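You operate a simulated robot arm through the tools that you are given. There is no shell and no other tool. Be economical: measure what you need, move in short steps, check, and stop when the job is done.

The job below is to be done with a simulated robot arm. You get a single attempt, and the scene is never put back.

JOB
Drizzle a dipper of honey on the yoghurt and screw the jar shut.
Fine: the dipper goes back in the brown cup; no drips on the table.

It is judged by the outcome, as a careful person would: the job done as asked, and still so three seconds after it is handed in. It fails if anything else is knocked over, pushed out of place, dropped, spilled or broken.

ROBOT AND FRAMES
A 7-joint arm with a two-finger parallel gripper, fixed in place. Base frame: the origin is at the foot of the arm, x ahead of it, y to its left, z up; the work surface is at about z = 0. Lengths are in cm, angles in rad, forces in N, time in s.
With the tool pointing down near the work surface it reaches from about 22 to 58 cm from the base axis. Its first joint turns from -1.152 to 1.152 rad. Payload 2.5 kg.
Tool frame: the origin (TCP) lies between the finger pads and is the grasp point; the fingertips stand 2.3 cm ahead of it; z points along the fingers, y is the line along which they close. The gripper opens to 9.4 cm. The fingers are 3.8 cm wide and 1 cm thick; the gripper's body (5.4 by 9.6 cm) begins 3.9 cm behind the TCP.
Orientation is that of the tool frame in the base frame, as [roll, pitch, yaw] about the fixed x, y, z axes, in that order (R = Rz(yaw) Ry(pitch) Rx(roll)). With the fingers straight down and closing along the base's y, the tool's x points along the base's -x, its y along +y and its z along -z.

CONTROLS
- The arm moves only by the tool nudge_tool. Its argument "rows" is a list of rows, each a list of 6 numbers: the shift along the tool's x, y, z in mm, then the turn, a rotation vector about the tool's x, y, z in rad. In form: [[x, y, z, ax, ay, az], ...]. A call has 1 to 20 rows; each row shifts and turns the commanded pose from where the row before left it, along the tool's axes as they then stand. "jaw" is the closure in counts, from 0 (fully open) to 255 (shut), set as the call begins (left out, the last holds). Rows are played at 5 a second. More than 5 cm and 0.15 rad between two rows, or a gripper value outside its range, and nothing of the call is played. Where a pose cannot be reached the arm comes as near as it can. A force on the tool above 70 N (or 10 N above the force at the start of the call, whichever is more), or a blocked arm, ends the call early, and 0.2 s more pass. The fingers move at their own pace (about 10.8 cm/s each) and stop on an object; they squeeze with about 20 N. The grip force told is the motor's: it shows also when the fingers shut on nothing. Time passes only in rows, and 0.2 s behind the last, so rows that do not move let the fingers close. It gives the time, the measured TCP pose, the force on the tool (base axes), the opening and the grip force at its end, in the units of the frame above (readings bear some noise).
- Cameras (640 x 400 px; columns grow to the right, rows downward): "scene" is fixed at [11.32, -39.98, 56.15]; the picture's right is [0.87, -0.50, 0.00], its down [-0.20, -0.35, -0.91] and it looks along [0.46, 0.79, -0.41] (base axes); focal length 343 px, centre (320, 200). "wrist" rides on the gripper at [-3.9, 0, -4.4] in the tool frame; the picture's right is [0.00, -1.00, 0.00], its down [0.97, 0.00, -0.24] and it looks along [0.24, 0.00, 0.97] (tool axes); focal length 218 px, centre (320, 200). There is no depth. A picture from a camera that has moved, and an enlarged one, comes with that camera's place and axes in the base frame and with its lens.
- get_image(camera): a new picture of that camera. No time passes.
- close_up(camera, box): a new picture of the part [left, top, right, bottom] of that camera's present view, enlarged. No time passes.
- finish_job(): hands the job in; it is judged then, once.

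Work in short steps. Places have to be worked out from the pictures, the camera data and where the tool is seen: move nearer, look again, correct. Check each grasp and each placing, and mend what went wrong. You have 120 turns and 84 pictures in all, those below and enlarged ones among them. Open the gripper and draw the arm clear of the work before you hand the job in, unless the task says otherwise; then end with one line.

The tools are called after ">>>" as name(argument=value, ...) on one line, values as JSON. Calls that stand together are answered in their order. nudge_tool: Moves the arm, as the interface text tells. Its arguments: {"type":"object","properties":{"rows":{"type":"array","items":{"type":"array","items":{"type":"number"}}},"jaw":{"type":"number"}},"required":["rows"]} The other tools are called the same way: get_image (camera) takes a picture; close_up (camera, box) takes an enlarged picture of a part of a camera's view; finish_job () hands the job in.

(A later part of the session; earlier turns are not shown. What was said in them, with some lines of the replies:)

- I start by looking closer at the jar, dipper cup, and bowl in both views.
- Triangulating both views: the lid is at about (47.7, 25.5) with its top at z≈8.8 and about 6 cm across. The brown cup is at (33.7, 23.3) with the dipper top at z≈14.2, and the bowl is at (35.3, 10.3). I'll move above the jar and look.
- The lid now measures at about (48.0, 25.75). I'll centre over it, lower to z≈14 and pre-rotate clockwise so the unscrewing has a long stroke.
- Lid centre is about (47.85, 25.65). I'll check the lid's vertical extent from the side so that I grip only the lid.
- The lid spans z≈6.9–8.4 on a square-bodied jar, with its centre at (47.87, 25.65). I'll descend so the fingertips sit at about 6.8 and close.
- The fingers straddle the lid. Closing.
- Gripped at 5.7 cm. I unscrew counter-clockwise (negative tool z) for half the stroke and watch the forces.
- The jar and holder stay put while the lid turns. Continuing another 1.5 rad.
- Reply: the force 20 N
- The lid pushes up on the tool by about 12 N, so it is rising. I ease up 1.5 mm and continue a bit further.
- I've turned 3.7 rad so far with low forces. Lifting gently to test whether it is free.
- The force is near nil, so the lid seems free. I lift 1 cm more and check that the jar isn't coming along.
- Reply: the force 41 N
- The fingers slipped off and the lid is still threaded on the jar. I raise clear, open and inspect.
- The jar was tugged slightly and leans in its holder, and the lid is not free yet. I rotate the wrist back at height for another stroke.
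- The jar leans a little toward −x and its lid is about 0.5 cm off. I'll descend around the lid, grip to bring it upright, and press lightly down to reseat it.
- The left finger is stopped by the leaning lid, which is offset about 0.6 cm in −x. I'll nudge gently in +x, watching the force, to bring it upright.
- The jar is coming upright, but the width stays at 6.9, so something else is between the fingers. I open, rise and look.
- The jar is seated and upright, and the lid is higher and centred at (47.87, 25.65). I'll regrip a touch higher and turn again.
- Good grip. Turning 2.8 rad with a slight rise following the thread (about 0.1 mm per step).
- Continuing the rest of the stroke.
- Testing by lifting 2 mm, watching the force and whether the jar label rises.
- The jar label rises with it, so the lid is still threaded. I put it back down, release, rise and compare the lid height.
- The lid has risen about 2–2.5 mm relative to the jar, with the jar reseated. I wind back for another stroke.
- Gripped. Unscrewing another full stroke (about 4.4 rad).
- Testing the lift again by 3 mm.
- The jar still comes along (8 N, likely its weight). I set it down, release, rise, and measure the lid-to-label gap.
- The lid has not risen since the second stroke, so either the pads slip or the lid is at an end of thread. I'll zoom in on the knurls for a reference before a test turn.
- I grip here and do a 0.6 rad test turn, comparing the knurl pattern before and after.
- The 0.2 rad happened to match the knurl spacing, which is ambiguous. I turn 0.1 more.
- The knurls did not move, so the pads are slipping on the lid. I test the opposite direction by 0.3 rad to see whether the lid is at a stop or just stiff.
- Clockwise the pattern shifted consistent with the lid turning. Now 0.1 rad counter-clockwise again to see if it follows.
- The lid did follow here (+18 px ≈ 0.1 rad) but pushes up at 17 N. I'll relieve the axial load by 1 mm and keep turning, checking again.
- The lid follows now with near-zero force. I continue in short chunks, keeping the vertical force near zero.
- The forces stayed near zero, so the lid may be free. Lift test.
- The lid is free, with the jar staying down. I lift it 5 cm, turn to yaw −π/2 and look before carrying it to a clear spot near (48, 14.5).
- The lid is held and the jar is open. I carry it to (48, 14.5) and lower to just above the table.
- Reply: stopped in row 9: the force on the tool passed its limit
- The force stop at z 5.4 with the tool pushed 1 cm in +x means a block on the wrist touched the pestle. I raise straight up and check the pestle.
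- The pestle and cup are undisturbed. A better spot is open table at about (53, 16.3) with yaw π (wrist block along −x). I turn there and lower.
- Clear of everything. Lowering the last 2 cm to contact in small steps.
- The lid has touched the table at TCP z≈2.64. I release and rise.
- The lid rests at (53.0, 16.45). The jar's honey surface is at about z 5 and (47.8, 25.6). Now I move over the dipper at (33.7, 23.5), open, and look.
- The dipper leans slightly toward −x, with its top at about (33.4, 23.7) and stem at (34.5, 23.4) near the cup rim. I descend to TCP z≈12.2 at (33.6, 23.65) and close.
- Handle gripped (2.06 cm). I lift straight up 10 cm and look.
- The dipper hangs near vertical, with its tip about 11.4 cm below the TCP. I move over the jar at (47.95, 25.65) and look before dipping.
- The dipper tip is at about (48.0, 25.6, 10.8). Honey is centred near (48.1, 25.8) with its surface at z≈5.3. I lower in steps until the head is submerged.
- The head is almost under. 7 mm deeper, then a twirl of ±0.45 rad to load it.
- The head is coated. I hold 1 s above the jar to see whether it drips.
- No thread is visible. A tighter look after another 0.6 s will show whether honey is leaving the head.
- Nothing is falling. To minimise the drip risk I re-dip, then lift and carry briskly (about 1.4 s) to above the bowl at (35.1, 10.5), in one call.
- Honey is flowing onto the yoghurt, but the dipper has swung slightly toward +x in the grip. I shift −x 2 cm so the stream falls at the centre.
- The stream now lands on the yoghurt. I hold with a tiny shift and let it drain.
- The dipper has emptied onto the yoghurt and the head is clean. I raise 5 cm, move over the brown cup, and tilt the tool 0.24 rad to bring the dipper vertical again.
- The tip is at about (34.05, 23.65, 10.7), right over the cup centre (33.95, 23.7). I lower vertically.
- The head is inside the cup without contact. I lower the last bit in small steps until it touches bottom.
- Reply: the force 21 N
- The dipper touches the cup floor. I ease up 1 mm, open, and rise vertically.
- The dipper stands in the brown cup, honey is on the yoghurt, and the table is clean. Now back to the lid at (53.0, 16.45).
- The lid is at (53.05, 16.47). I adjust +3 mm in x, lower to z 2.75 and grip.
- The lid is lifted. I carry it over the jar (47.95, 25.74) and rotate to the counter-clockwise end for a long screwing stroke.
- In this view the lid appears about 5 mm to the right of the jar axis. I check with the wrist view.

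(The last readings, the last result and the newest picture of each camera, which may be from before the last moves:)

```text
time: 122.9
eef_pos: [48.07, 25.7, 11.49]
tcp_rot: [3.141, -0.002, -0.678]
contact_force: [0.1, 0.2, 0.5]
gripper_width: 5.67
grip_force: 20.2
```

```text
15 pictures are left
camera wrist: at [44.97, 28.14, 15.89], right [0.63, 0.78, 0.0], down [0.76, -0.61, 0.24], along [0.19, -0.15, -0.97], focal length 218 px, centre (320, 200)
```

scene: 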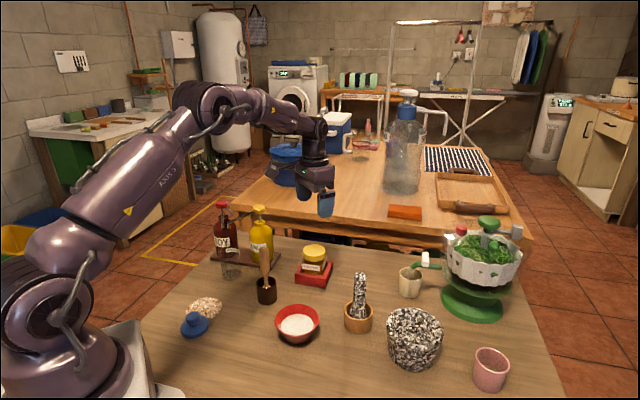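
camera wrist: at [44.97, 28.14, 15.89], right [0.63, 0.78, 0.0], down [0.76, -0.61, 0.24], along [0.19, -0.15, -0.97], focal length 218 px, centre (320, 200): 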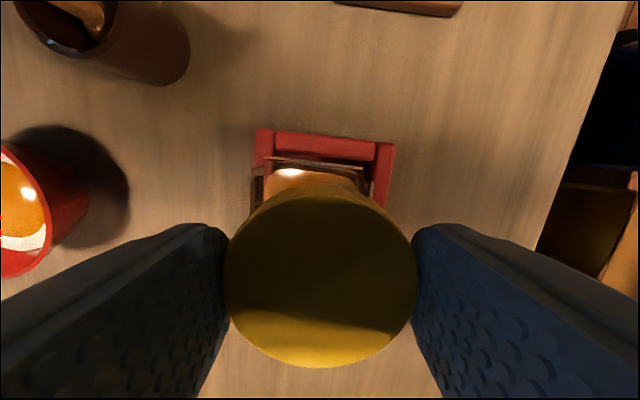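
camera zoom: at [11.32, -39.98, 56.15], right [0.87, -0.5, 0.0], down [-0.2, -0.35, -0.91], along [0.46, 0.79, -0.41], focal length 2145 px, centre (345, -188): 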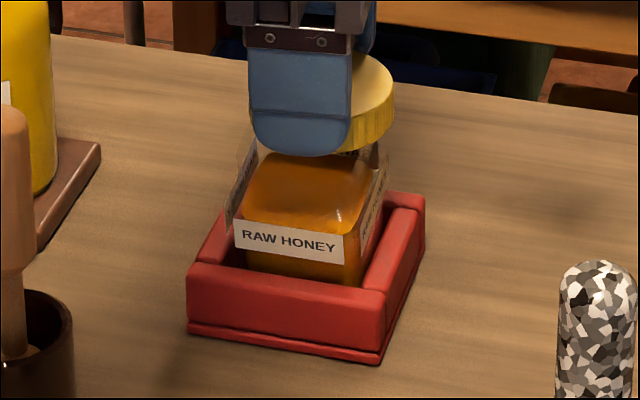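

Lid is centred in the grip, but comparing label positions, the jar seems to have been pulled and tilted a little toward the camera when the dipper left it. I raise the lid clear and look properly.

>>> nudge_tool(rows=[[0, 0, -30, 0, 0, 0], [0, 0, -30, 0, 0, 0], [0, 0, 0, 0, 0, 0]])

>>> close_up(camera="scene", box=[294, 246, 338, 290])

```text
time: 123.7
eef_pos: [48.23, 25.47, 17.7]
tcp_rot: [3.141, -0.003, -0.677]
contact_force: [-0.6, -0.1, 0.2]
gripper_width: 5.66
grip_force: 20.0
```

```text
9.09 times, centred on (316, 268) of scene
camera zoom: at [11.32, -39.98, 56.15], right [0.87, -0.5, 0.0], down [-0.2, -0.35, -0.91], along [0.46, 0.79, -0.41], focal length 3120 px, centre (356, -418)
```

zoom: 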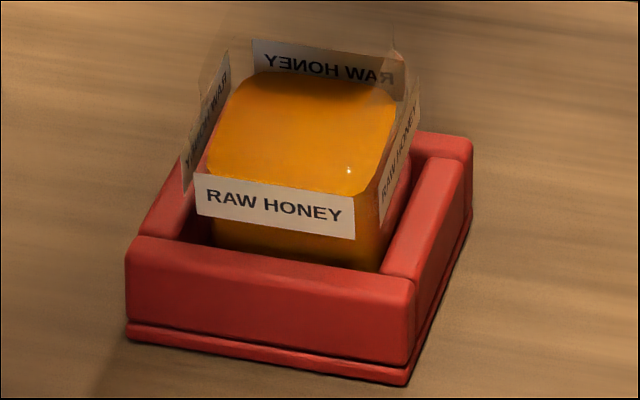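

The jar is tilted about 10° toward the camera in its holder. I'll set the lid back down at (53, 16.45), straighten the jar by gripping its body, then cap it.

>>> nudge_tool(rows=[[32, 13.5, 0, 0, 0, 0], [32, 13.5, 0, 0, 0, 0], [32, 13.5, 0, 0, 0, 0], [0, 0, 40, 0, 0, 0], [0, 0, 40, 0, 0, 0], [0, 0, 35, 0, 0, 0], [0, 0, 20, 0, 0, 0], [0, 0, 8, 0, 0, 0], [0, 0, 3, 0, 0, 0], [0, 0, 2, 0, 0, 0], [0, 0, 0, 0, 0, 0]])

```text
time: 126.1
eef_pos: [53.01, 16.38, 2.86]
tcp_rot: [-3.14, -0.001, -0.678]
contact_force: [-1.3, -0.6, 0.0]
gripper_width: 5.69
grip_force: 20.2
```

Lower the last millimetres, release, and rise back above the jar.

>>> nudge_tool(rows=[[0, 0, 1, 0, 0, 0], [0, 0, 0.8, 0, 0, 0], [0, 0, 0, 0, 0, 0]])

>>> nudge_tool(rows=[[0, 0, 0, 0, 0, 0], [0, 0, 0, 0, 0, 0], [0, 0, -20, 0, 0, 0], [0, 0, -40, 0, 0, 0], [0, 0, -40, 0, 0, 0], [0, 0, -40, 0, 0, 0], [-32, -13.5, 0, 0, 0, 0], [-32, -13.5, 0, 0, 0, 0], [-32, -13.5, 0, 0, 0, 0], [0, 0, 0, 0, 0, 0]], jaw=0)

>>> get_image(camera="wrist")

```text
time: 126.9
eef_pos: [53.13, 16.48, 2.78]
tcp_rot: [-3.141, -0.002, -0.676]
contact_force: [-4.5, -4.6, 8.2]
gripper_width: 5.67
grip_force: 20.2
```

```text
time: 129.1
eef_pos: [48.11, 25.54, 16.76]
tcp_rot: [3.141, -0.001, -0.676]
contact_force: [0.1, -0.5, 0.4]
gripper_width: 9.43
grip_force: 0.0
```

```text
13 pictures are left
camera wrist: at [44.92, 28.03, 21.02], right [0.63, 0.78, 0.0], down [0.76, -0.61, 0.24], along [0.19, -0.15, -0.97], focal length 218 px, centre (320, 200)
```

wrist: 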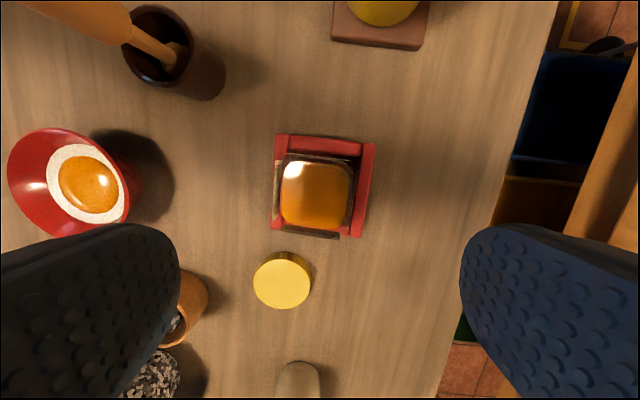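

The jar (about 5 cm wide, leaning left in this view) is aligned with the fingers. I descend to grip its body above the holder wall (TCP z 6.8) and straighten it.

>>> nudge_tool(rows=[[-2.9, -0.9, 30, 0, 0, 0], [0, 0, 30, 0, 0, 0], [0, 0, 25, 0, 0, 0], [0, 0, 14, 0, 0, 0], [0, 0, 0, 0, 0, 0]])

>>> nudge_tool(rows=[[0, 0, 0, 0, 0, 0], [0, 0, 0, 0, 0, 0], [0, 0, 0, 0, 0, 0], [0, 0, 0, 0, 0, 0]], jaw=255)

>>> close_up(camera="scene", box=[284, 230, 348, 294])

```text
time: 130.3
eef_pos: [47.96, 25.75, 6.85]
tcp_rot: [-3.141, -0.003, -0.675]
contact_force: [-0.1, 0.2, -0.9]
gripper_width: 9.41
grip_force: 0.0
```

```text
time: 131.3
eef_pos: [47.89, 25.72, 6.84]
tcp_rot: [3.14, -0.001, -0.679]
contact_force: [-0.7, -3.9, -4.9]
gripper_width: 5.79
grip_force: 19.8
```

```text
6.25 times, centred on (316, 262) of scene
camera zoom: at [11.32, -39.98, 56.15], right [0.87, -0.5, 0.0], down [-0.2, -0.35, -0.91], along [0.46, 0.79, -0.41], focal length 2145 px, centre (345, -188)
```

zoom: 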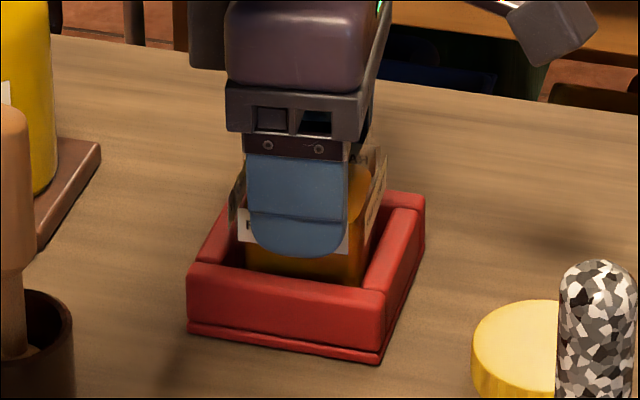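

The jar is gripped square (5.79 cm). I press down 3 mm to seat it, then release and rise.

>>> nudge_tool(rows=[[0, 0, 1.5, 0, 0, 0], [0, 0, 1.5, 0, 0, 0], [0, 0, 0, 0, 0, 0]])

>>> nudge_tool(rows=[[0, 0, 0, 0, 0, 0], [0, 0, 0, 0, 0, 0], [0, 0, 0, 0, 0, 0], [0, 0, -20, 0, 0, 0], [0, 0, -40, 0, 0, 0], [0, 0, -40, 0, 0, 0], [0, 0, 0, 0, 0, 0]], jaw=0)

>>> close_up(camera="scene", box=[284, 230, 348, 294])

>>> close_up(camera="wrist", box=[220, 100, 420, 300])

```text
time: 132.1
eef_pos: [47.87, 25.75, 6.58]
tcp_rot: [3.138, -0.003, -0.678]
contact_force: [-12.5, -14.9, 15.2]
gripper_width: 5.82
grip_force: 19.7
```

```text
time: 133.7
eef_pos: [47.64, 26.01, 16.42]
tcp_rot: [-3.141, -0.002, -0.677]
contact_force: [-0.1, 0.2, -0.8]
gripper_width: 9.4
grip_force: 0.0
```

```text
6.25 times, centred on (316, 262) of scene
camera zoom: at [11.32, -39.98, 56.15], right [0.87, -0.5, 0.0], down [-0.2, -0.35, -0.91], along [0.46, 0.79, -0.41], focal length 2145 px, centre (345, -188)
```

zoom: 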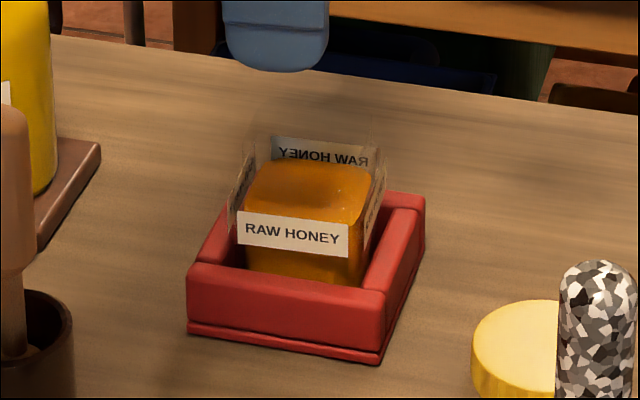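

```text
2.00 times, centred on (320, 200) of wrist
camera zoom: at [44.58, 28.54, 20.72], right [0.63, 0.78, 0.0], down [0.76, -0.61, 0.24], along [0.19, -0.15, -0.97], focal length 436 px, centre (320, 200)
```

zoom: 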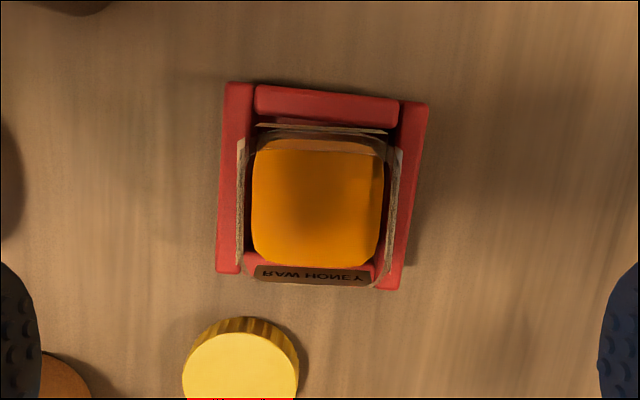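

The jar is upright and centred directly under the tool. I fetch the lid with exact relative moves, keeping this orientation.

>>> nudge_tool(rows=[[33, 13.8, 0, 0, 0, 0], [33, 13.8, 0, 0, 0, 0], [32.9, 13.8, 0, 0, 0, 0], [0, 0, 40, 0, 0, 0], [0, 0, 40, 0, 0, 0], [0, 0, 35, 0, 0, 0], [0, 0, 17, 0, 0, 0], [0, 0, 5.5, 0, 0, 0], [0, 0, 0, 0, 0, 0]])

>>> nudge_tool(rows=[[0, 0, 0, 0, 0, 0], [0, 0, 0, 0, 0, 0], [0, 0, 0, 0, 0, 0], [0, 0, 0, 0, 0, 0]], jaw=255)

>>> nudge_tool(rows=[[0, 0, -20, 0, 0, 0], [0, 0, -40, 0, 0, 0], [0, 0, -40, 0, 0, 0], [0, 0, -20, 0, 0, 0], [-33, -13.8, 0, 0, 0, 0], [-33, -13.8, 0, 0, 0, 0], [-32.9, -13.8, 0, 0, 0, 0], [0, 0, 0, 0, 0, 0], [0, 0, 0, 0, 0, 0]])

>>> close_up(camera="scene", box=[284, 222, 356, 294])

```text
time: 135.7
eef_pos: [53.1, 16.48, 2.72]
tcp_rot: [-3.141, -0.002, -0.677]
contact_force: [-0.8, 0.2, -0.5]
gripper_width: 9.41
grip_force: 0.0
```

```text
time: 136.7
eef_pos: [53.16, 16.57, 2.69]
tcp_rot: [-3.141, -0.001, -0.676]
contact_force: [0.2, 0.1, 0.3]
gripper_width: 5.68
grip_force: 20.2
```

```text
time: 138.7
eef_pos: [47.89, 25.53, 14.86]
tcp_rot: [-3.14, -0.001, -0.677]
contact_force: [0.0, 0.2, -0.2]
gripper_width: 5.7
grip_force: 20.2
```

```text
5.56 times, centred on (320, 258) of scene
camera zoom: at [11.32, -39.98, 56.15], right [0.87, -0.5, 0.0], down [-0.2, -0.35, -0.91], along [0.46, 0.79, -0.41], focal length 1907 px, centre (320, -122)
```

zoom: 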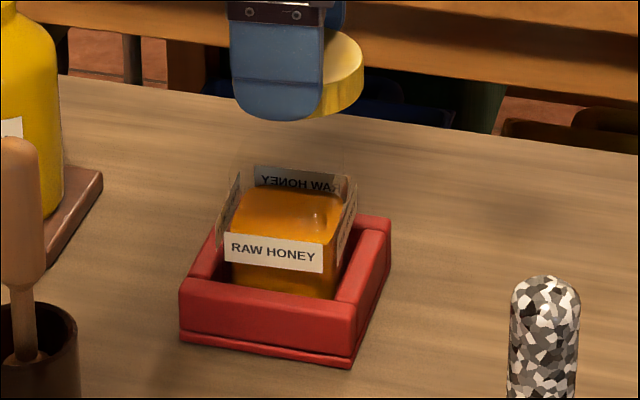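

The scene view suggests the lid is some millimetres right of the jar axis. I check the lid's seating in the grip from the wrist.

>>> get_image(camera="wrist")

```text
8 pictures are left
camera wrist: at [44.8, 28.06, 19.18], right [0.63, 0.78, 0.0], down [0.76, -0.61, 0.24], along [0.19, -0.15, -0.97], focal length 218 px, centre (320, 200)
```

wrist: 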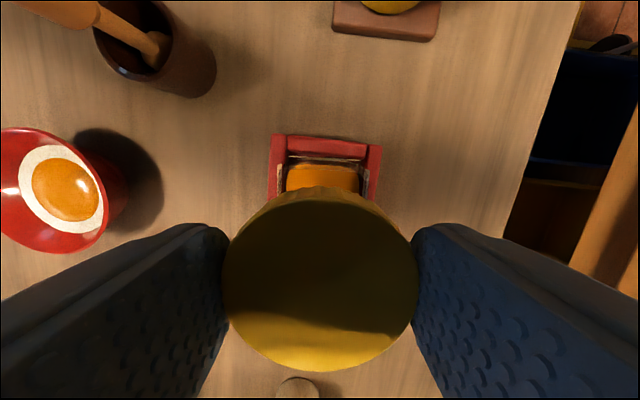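

Wrist and scene comparisons with the removal stage suggest the lid sits 2–4 mm farther along tool +x in the grip than when it came off. I shift −3 mm along tool x and lower gently to contact.

>>> nudge_tool(rows=[[-3, 0, 20, 0, 0, 0], [0, 0, 15, 0, 0, 0], [0, 0, 6, 0, 0, 0], [0, 0, 2, 0, 0, 0], [0, 0, 2, 0, 0, 0], [0, 0, 0, 0, 0, 0]])

>>> close_up(camera="scene", box=[284, 230, 348, 294])

```text
time: 140.1
eef_pos: [47.61, 26.11, 10.27]
tcp_rot: [3.141, -0.001, -0.678]
contact_force: [-3.3, -3.2, 2.0]
gripper_width: 5.68
grip_force: 20.2
```

```text
6.25 times, centred on (316, 262) of scene
camera zoom: at [11.32, -39.98, 56.15], right [0.87, -0.5, 0.0], down [-0.2, -0.35, -0.91], along [0.46, 0.79, -0.41], focal length 2145 px, centre (345, -188)
```

zoom: 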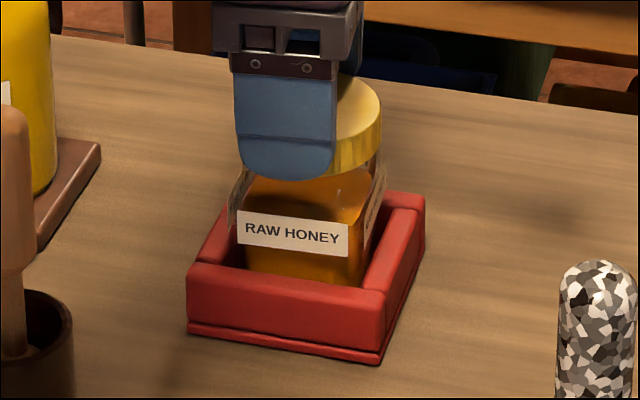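

The lid now lines up with the jar (centre column about 310 vs about 311 expected). I lower in 1 mm steps to seat it.

>>> nudge_tool(rows=[[0, 0, 1, 0, 0, 0], [0, 0, 1, 0, 0, 0], [0, 0, 1, 0, 0, 0], [0, 0, 0, 0, 0, 0]])

```text
time: 141.1
eef_pos: [47.72, 26.17, 9.93]
tcp_rot: [3.14, -0.002, -0.678]
contact_force: [-2.1, -1.7, 1.7]
gripper_width: 5.68
grip_force: 20.2
```

>>> nudge_tool(rows=[[0, 0, 1, 0, 0, 0], [0, 0, 1, 0, 0, 0], [0, 0, 1, 0, 0, 0], [0, 0, 0, 0, 0, 0]])

```text
time: 142.1
eef_pos: [47.54, 26.2, 9.65]
tcp_rot: [3.138, 0.0, -0.676]
contact_force: [-5.8, -2.2, 1.1]
gripper_width: 5.65
grip_force: 20.2
```

The lid is down near the thread with little axial force. I start turning clockwise with a slight descent.

>>> nudge_tool(rows=[[0, 0, 0.1, 0, 0, 0.12], [0, 0, 0.1, 0, 0, 0.12], [0, 0, 0.1, 0, 0, 0.12], [0, 0, 0.1, 0, 0, 0.12], [0, 0, 0.1, 0, 0, 0.12], [0, 0, 0.1, 0, 0, 0.12], [0, 0, 0, 0, 0, 0]])

>>> close_up(camera="scene", box=[284, 230, 348, 294])

```text
time: 143.7
eef_pos: [47.75, 25.93, 9.62]
tcp_rot: [-3.14, -0.001, -1.402]
contact_force: [1.8, 3.8, 3.4]
gripper_width: 5.64
grip_force: 19.7
```

```text
6.25 times, centred on (316, 262) of scene
camera zoom: at [11.32, -39.98, 56.15], right [0.87, -0.5, 0.0], down [-0.2, -0.35, -0.91], along [0.46, 0.79, -0.41], focal length 2145 px, centre (345, -188)
```

zoom: 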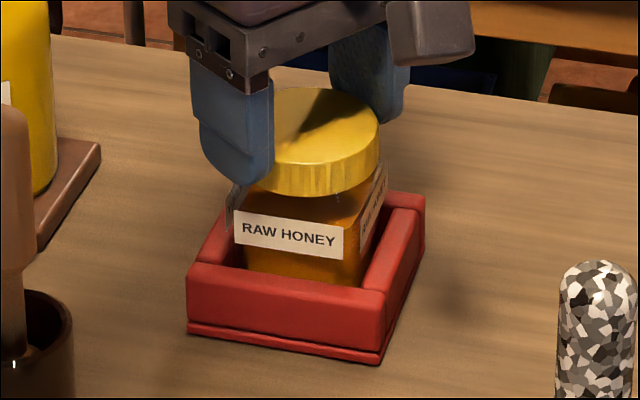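

The lid sits level over the jar. I keep turning clockwise with slight down-follow.

>>> nudge_tool(rows=[[0, 0, 0.1, 0, 0, 0.14], [0, 0, 0.1, 0, 0, 0.14], [0, 0, 0.1, 0, 0, 0.14], [0, 0, 0.1, 0, 0, 0.14], [0, 0, 0.1, 0, 0, 0.14], [0, 0, 0.1, 0, 0, 0.14], [0, 0, 0.1, 0, 0, 0.14], [0, 0, 0.1, 0, 0, 0.14], [0, 0, 0, 0, 0, 0]])

>>> nudge_tool(rows=[[0, 0, 0.1, 0, 0, 0.14], [0, 0, 0.1, 0, 0, 0.14], [0, 0, 0.1, 0, 0, 0.14], [0, 0, 0.1, 0, 0, 0.14], [0, 0, 0.1, 0, 0, 0.14], [0, 0, 0.1, 0, 0, 0.14], [0, 0, 0.1, 0, 0, 0.14], [0, 0, 0.1, 0, 0, 0.14], [0, 0, 0, 0, 0, 0]])

```text
time: 145.7
eef_pos: [47.72, 25.96, 9.52]
tcp_rot: [-3.138, 0.001, -2.52]
contact_force: [5.7, -7.2, 4.7]
gripper_width: 5.67
grip_force: 20.0
```

```text
time: 147.7
eef_pos: [47.68, 25.8, 9.36]
tcp_rot: [-3.136, 0.005, 2.642]
contact_force: [0.0, -22.9, 11.5]
gripper_width: 5.68
grip_force: 19.7
```

Forces are building (−23 N in y, 11 N up), so the thread is tightening with a slight axis offset. I relieve 2 mm in −y and turn a bit more.

>>> nudge_tool(rows=[[-0.9, -1.7, 0, 0, 0, 0], [0, 0, 0, 0, 0, 0]])

>>> nudge_tool(rows=[[0, 0, 0.05, 0, 0, 0.14], [0, 0, 0.05, 0, 0, 0.14], [0, 0, 0.05, 0, 0, 0.14], [0, 0, 0.05, 0, 0, 0.14], [0, 0, 0.05, 0, 0, 0.14], [0, 0, 0.05, 0, 0, 0.14], [0, 0, 0.05, 0, 0, 0.14], [0, 0, 0, 0, 0, 0]])

>>> close_up(camera="scene", box=[284, 230, 348, 294])

```text
time: 148.3
eef_pos: [47.78, 25.79, 9.44]
tcp_rot: [3.141, 0.003, 2.645]
contact_force: [6.5, -16.3, 1.2]
gripper_width: 5.69
grip_force: 20.1
```

```text
time: 150.1
eef_pos: [47.69, 25.85, 9.44]
tcp_rot: [3.14, 0.0, 1.665]
contact_force: [0.9, 1.9, 7.6]
gripper_width: 5.69
grip_force: 19.7
```

```text
6.25 times, centred on (316, 262) of scene
camera zoom: at [11.31, -39.98, 56.15], right [0.87, -0.5, 0.0], down [-0.2, -0.35, -0.91], along [0.46, 0.79, -0.41], focal length 2145 px, centre (345, -188)
```

zoom: 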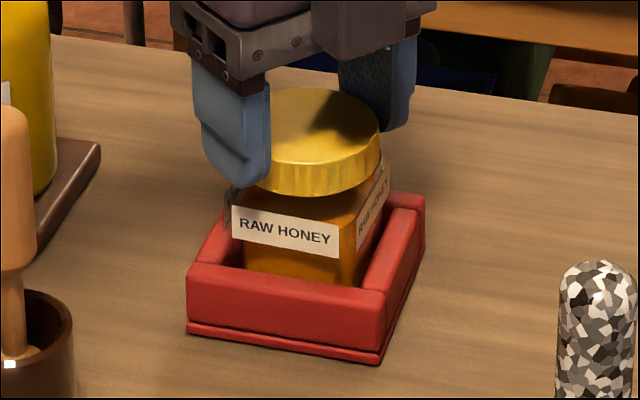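

The jar has turned against its holder wall, so the thread is engaged and transmitting torque. I open, wind back around the lid in place, and regrip to tighten.

>>> nudge_tool(rows=[[0, 0, 0, 0, 0, 0], [0, 0, 0, 0, 0, 0], [0, 0, -2, 0, 0, 0], [0, 0, 0, 0, 0, -0.148], [0, 0, 0, 0, 0, -0.148], [0, 0, 0, 0, 0, -0.148], [0, 0, 0, 0, 0, -0.148], [0, 0, 0, 0, 0, -0.148], [0, 0, 0, 0, 0, -0.148], [0, 0, 0, 0, 0, -0.148], [0, 0, 0, 0, 0, -0.148], [0, 0, 0, 0, 0, -0.148], [0, 0, 0, 0, 0, -0.148], [0, 0, 0, 0, 0, -0.148], [0, 0, 0, 0, 0, -0.148]], jaw=0)

>>> nudge_tool(rows=[[0, 0, 0, 0, 0, -0.148], [0, 0, 0, 0, 0, -0.148], [0, 0, 0, 0, 0, -0.148], [0, 0, 0, 0, 0, -0.148], [0, 0, 0, 0, 0, -0.148], [0, 0, 0, 0, 0, -0.148], [0, 0, 0, 0, 0, -0.148], [0, 0, 0, 0, 0, -0.148], [0, 0, 0, 0, 0, -0.148], [0, 0, 0, 0, 0, -0.148], [0, 0, 0, 0, 0, -0.148], [0, 0, 0, 0, 0, -0.148], [0, 0, 0, 0, 0, -0.148], [0, 0, 0, 0, 0, 0]])

>>> close_up(camera="wrist", box=[170, 100, 470, 400])

```text
time: 153.3
eef_pos: [47.79, 25.84, 9.52]
tcp_rot: [-3.14, 0.001, -2.837]
contact_force: [0.1, -0.1, -0.6]
gripper_width: 9.42
grip_force: 0.0
```

```text
time: 156.3
eef_pos: [47.67, 25.88, 9.54]
tcp_rot: [-3.141, -0.002, -0.915]
contact_force: [-0.1, -0.3, 0.6]
gripper_width: 9.39
grip_force: 0.0
```

```text
1.33 times, centred on (320, 250) of wrist
camera zoom: at [45.24, 29.02, 13.91], right [0.79, 0.61, 0.0], down [0.59, -0.77, 0.24], along [0.15, -0.19, -0.97], focal length 291 px, centre (320, 133)
```

zoom: 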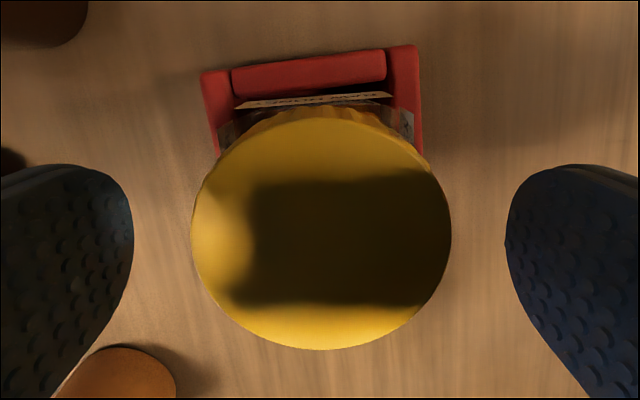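

The lid top is at z≈8.3, about its original closed height, and its centre is 3 mm along −x of the tool. I recentre, regrip and tighten.

>>> nudge_tool(rows=[[-3.2, 0, 2, 0, 0, 0], [0, 0, 0, 0, 0, 0]])

>>> nudge_tool(rows=[[0, 0, 0, 0, 0, 0], [0, 0, 0, 0, 0, 0], [0, 0, 0, 0, 0, 0], [0, 0, 0, 0, 0, 0]], jaw=255)

>>> nudge_tool(rows=[[0, 0, 0.05, 0, 0, 0.14], [0, 0, 0.05, 0, 0, 0.14], [0, 0, 0.05, 0, 0, 0.14], [0, 0, 0.05, 0, 0, 0.14], [0, 0, 0.05, 0, 0, 0.14], [0, 0, 0.05, 0, 0, 0.14], [0, 0, 0.05, 0, 0, 0.14], [0, 0, 0.05, 0, 0, 0.14], [0, 0, 0, 0, 0, 0]])

>>> nudge_tool(rows=[[0, 0, 0.05, 0, 0, 0.14], [0, 0, 0.05, 0, 0, 0.14], [0, 0, 0.05, 0, 0, 0.14], [0, 0, 0.05, 0, 0, 0.14], [0, 0, 0.05, 0, 0, 0.14], [0, 0, 0.05, 0, 0, 0.14], [0, 0, 0.05, 0, 0, 0.14], [0, 0, 0.05, 0, 0, 0.14], [0, 0, 0, 0, 0, 0]])

```text
time: 156.9
eef_pos: [47.41, 26.25, 9.39]
tcp_rot: [-3.14, -0.001, -0.915]
contact_force: [-1.1, -0.2, -0.1]
gripper_width: 9.44
grip_force: 0.1
```

```text
time: 157.9
eef_pos: [47.5, 26.12, 9.37]
tcp_rot: [-3.14, -0.002, -0.917]
contact_force: [-3.8, -2.2, 2.4]
gripper_width: 5.66
grip_force: 20.1
```

```text
time: 159.9
eef_pos: [47.64, 26.2, 9.45]
tcp_rot: [-3.136, 0.001, -2.041]
contact_force: [19.6, -1.8, 6.9]
gripper_width: 5.68
grip_force: 19.9
```

```text
time: 161.9
eef_pos: [47.38, 25.98, 9.1]
tcp_rot: [-3.139, 0.001, 3.125]
contact_force: [7.8, -11.5, 5.1]
gripper_width: 5.71
grip_force: 20.1
```

Tightening continues with the tool settling lower. I relieve the side load and do another 1.1 rad, then check.

>>> nudge_tool(rows=[[-1.5, -1.5, 0, 0, 0, 0], [0, 0, 0.05, 0, 0, 0.14], [0, 0, 0.05, 0, 0, 0.14], [0, 0, 0.05, 0, 0, 0.14], [0, 0, 0.05, 0, 0, 0.14], [0, 0, 0.05, 0, 0, 0.14], [0, 0, 0.05, 0, 0, 0.14], [0, 0, 0.05, 0, 0, 0.14], [0, 0, 0.05, 0, 0, 0.14], [0, 0, 0, 0, 0, 0]])

>>> close_up(camera="scene", box=[284, 230, 348, 294])

```text
time: 164.1
eef_pos: [47.49, 26.09, 9.12]
tcp_rot: [-3.14, 0.002, 2.005]
contact_force: [-5.4, -7.5, 2.4]
gripper_width: 5.7
grip_force: 19.9
```

```text
6.25 times, centred on (316, 262) of scene
camera zoom: at [11.32, -39.98, 56.15], right [0.87, -0.5, 0.0], down [-0.2, -0.35, -0.91], along [0.46, 0.79, -0.41], focal length 2145 px, centre (345, -188)
```

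zoom: 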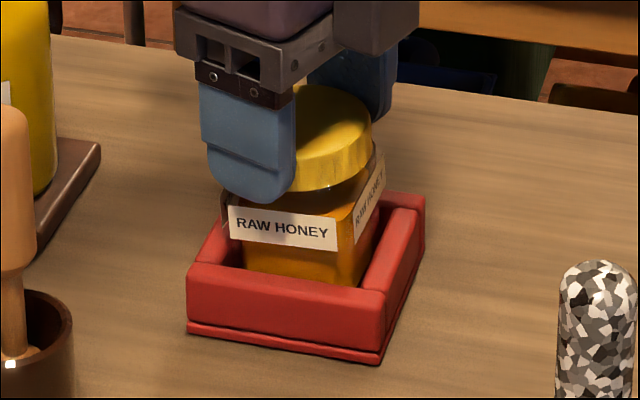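

By the lid-to-label gap (about 22 px, the same as at the start, vs about 28 when unscrewed) the lid is fully down. I release, rise and inspect.

>>> nudge_tool(rows=[[0, 0, 0, 0, 0, 0], [0, 0, 0, 0, 0, 0], [0, 0, 0, 0, 0, 0], [0, 0, -20, 0, 0, 0], [0, 0, -40, 0, 0, 0], [0, 0, -40, 0, 0, 0], [0, 0, 0, 0, 0, 0]], jaw=0)

>>> close_up(camera="scene", box=[284, 230, 348, 294])

```text
time: 165.7
eef_pos: [47.54, 26.07, 19.18]
tcp_rot: [3.141, 0.002, 2.006]
contact_force: [0.8, 0.6, 0.9]
gripper_width: 9.37
grip_force: 0.0
```

```text
6.25 times, centred on (316, 262) of scene
camera zoom: at [11.32, -39.98, 56.15], right [0.87, -0.5, 0.0], down [-0.2, -0.35, -0.91], along [0.46, 0.79, -0.41], focal length 2145 px, centre (345, -188)
```

zoom: 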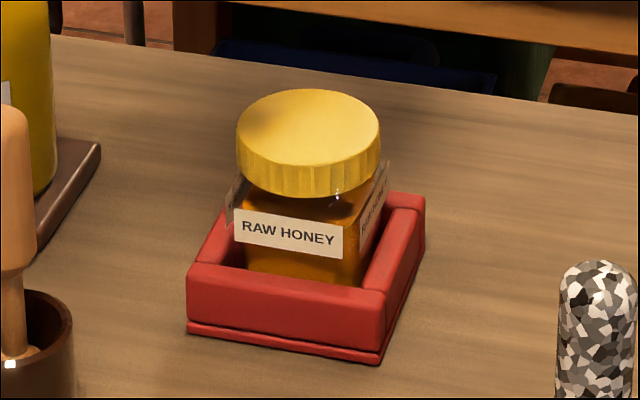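

The jar looks as at the start. To be sure it is truly threaded, I wind back, regrip on the lid centre, and do a small lift test before a final tightening.

>>> nudge_tool(rows=[[-4.9, 1.1, 0, 0, 0, 0], [0, 0, 0, 0, 0, -0.148], [0, 0, 0, 0, 0, -0.148], [0, 0, 0, 0, 0, -0.148], [0, 0, 0, 0, 0, -0.148], [0, 0, 0, 0, 0, -0.148], [0, 0, 0, 0, 0, -0.148], [0, 0, 0, 0, 0, -0.148], [0, 0, 0, 0, 0, -0.148], [0, 0, 0, 0, 0, -0.148], [0, 0, 0, 0, 0, -0.148], [0, 0, 0, 0, 0, -0.148], [0, 0, 0, 0, 0, -0.148], [0, 0, 0, 0, 0, -0.148], [0, 0, 0, 0, 0, -0.148], [0, 0, 0, 0, 0, -0.148], [0, 0, 0, 0, 0, -0.148], [0, 0, 0, 0, 0, -0.148], [0, 0, 0, 0, 0, -0.148], [0, 0, 0, 0, 0, -0.148]])

>>> nudge_tool(rows=[[0, 0, 30, 0, 0, 0], [0, 0, 35, 0, 0, 0], [0, 0, 25, 0, 0, 0], [0, 0, 9, 0, 0, 0], [0, 0, 0, 0, 0, 0]])

>>> nudge_tool(rows=[[0, 0, 0, 0, 0, 0], [0, 0, 0, 0, 0, 0], [0, 0, 0, 0, 0, 0], [0, 0, 0, 0, 0, 0]], jaw=255)

>>> nudge_tool(rows=[[0, 0, -1, 0, 0, 0], [0, 0, -1, 0, 0, 0], [0, 0, -0.5, 0, 0, 0], [0, 0, 0, 0, 0, 0]])

```text
time: 169.9
eef_pos: [47.89, 25.68, 19.18]
tcp_rot: [-3.141, -0.001, -1.461]
contact_force: [0.4, -0.5, -0.4]
gripper_width: 9.41
grip_force: 0.1
```

```text
time: 171.1
eef_pos: [47.9, 25.57, 8.93]
tcp_rot: [-3.14, -0.002, -1.463]
contact_force: [1.2, 0.6, 0.5]
gripper_width: 9.39
grip_force: 0.0
```

```text
time: 172.1
eef_pos: [47.87, 25.66, 8.97]
tcp_rot: [-3.14, -0.002, -1.466]
contact_force: [-3.8, 0.7, 0.6]
gripper_width: 5.69
grip_force: 20.1
```

```text
time: 173.1
eef_pos: [47.96, 25.67, 9.46]
tcp_rot: [-3.142, -0.002, -1.464]
contact_force: [0.5, 0.6, -3.1]
gripper_width: 5.68
grip_force: 20.2
```

−3 N is ambiguous. Another 1.5 mm.

>>> nudge_tool(rows=[[0, 0, -0.8, 0, 0, 0], [0, 0, -0.7, 0, 0, 0], [0, 0, 0, 0, 0, 0]])

```text
time: 173.9
eef_pos: [47.84, 25.52, 9.53]
tcp_rot: [3.14, -0.001, -1.463]
contact_force: [-1.6, -2.1, -4.6]
gripper_width: 5.69
grip_force: 20.3
```

About 5 N is hanging, versus 0.5 N for the lid alone, so the jar is held by the thread. I lower it back and give a final tightening turn, then release and withdraw.

>>> nudge_tool(rows=[[0, 0, 1.5, 0, 0, 0], [0, 0, 1.5, 0, 0, 0], [0, 0, 1, 0, 0, 0], [0, 0, 0, 0, 0, 0], [0, 0, 0, 0, 0, 0.12], [0, 0, 0, 0, 0, 0.12], [0, 0, 0, 0, 0, 0.12], [0, 0, 0, 0, 0, 0.12], [0, 0, 0, 0, 0, 0.12], [0, 0, 0, 0, 0, 0.12], [0, 0, 0, 0, 0, 0.12], [0, 0, 0, 0, 0, 0.12], [0, 0, 0, 0, 0, 0.12], [0, 0, 0, 0, 0, 0.12], [0, 0, 0, 0, 0, 0]])

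>>> nudge_tool(rows=[[0, 0, 0, 0, 0, 0], [0, 0, 0, 0, 0, 0], [0, 0, 0, 0, 0, 0], [0, 0, -20, 0, 0, 0], [0, 0, -45, 0, 0, 0], [0, 0, -45, 0, 0, 0], [0, 0, -45, 0, 0, 0], [0, 0, -45, 0, 0, 0], [0, 0, 0, 0, 0, 0]], jaw=0)

>>> close_up(camera="scene", box=[200, 200, 400, 350])

```text
time: 177.1
eef_pos: [47.99, 25.67, 9.27]
tcp_rot: [3.14, 0.001, -2.665]
contact_force: [-14.4, 8.1, -1.2]
gripper_width: 5.68
grip_force: 20.0
```

```text
time: 179.1
eef_pos: [48.04, 25.22, 28.94]
tcp_rot: [-3.14, 0.0, -2.664]
contact_force: [-0.1, 1.0, 0.0]
gripper_width: 9.42
grip_force: 0.0
```

```text
2.67 times, centred on (300, 275) of scene
camera zoom: at [11.32, -39.98, 56.15], right [0.87, -0.5, 0.0], down [-0.2, -0.35, -0.91], along [0.46, 0.79, -0.41], focal length 915 px, centre (373, 0)
```

zoom: 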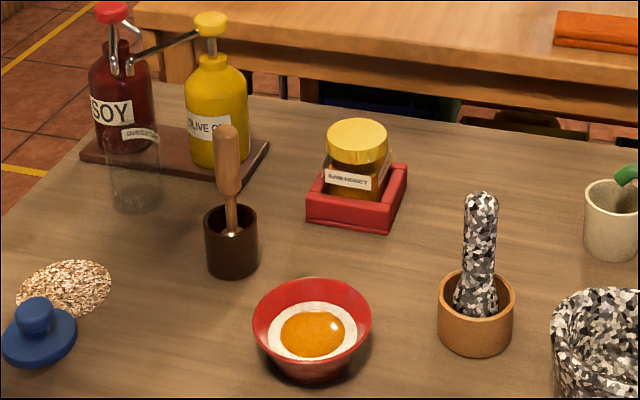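

Everything is in place and the table is clean. One last check of the jar.

>>> close_up(camera="scene", box=[284, 230, 348, 294])

```text
6.25 times, centred on (316, 262) of scene
camera zoom: at [11.32, -39.98, 56.15], right [0.87, -0.5, 0.0], down [-0.2, -0.35, -0.91], along [0.46, 0.79, -0.41], focal length 2145 px, centre (345, -188)
```

zoom: 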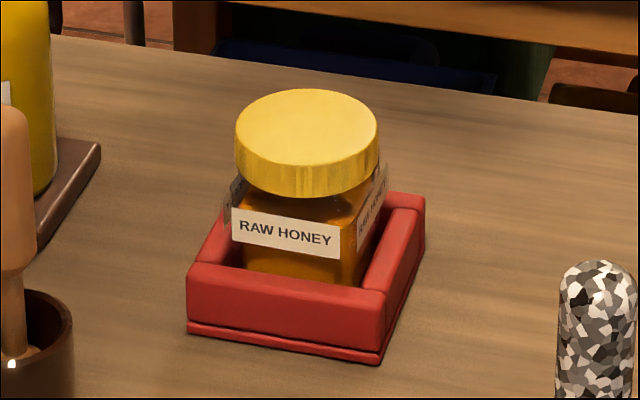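

The lid is level, at its original height, and the jar is seated; the gripper is open and clear. Handing in.

>>> finish_job()

```text
The job is handed in.
```

The honey is on the yoghurt, the jar lid is screwed back on, the dipper is back in the brown cup, and I see no drips on the table.
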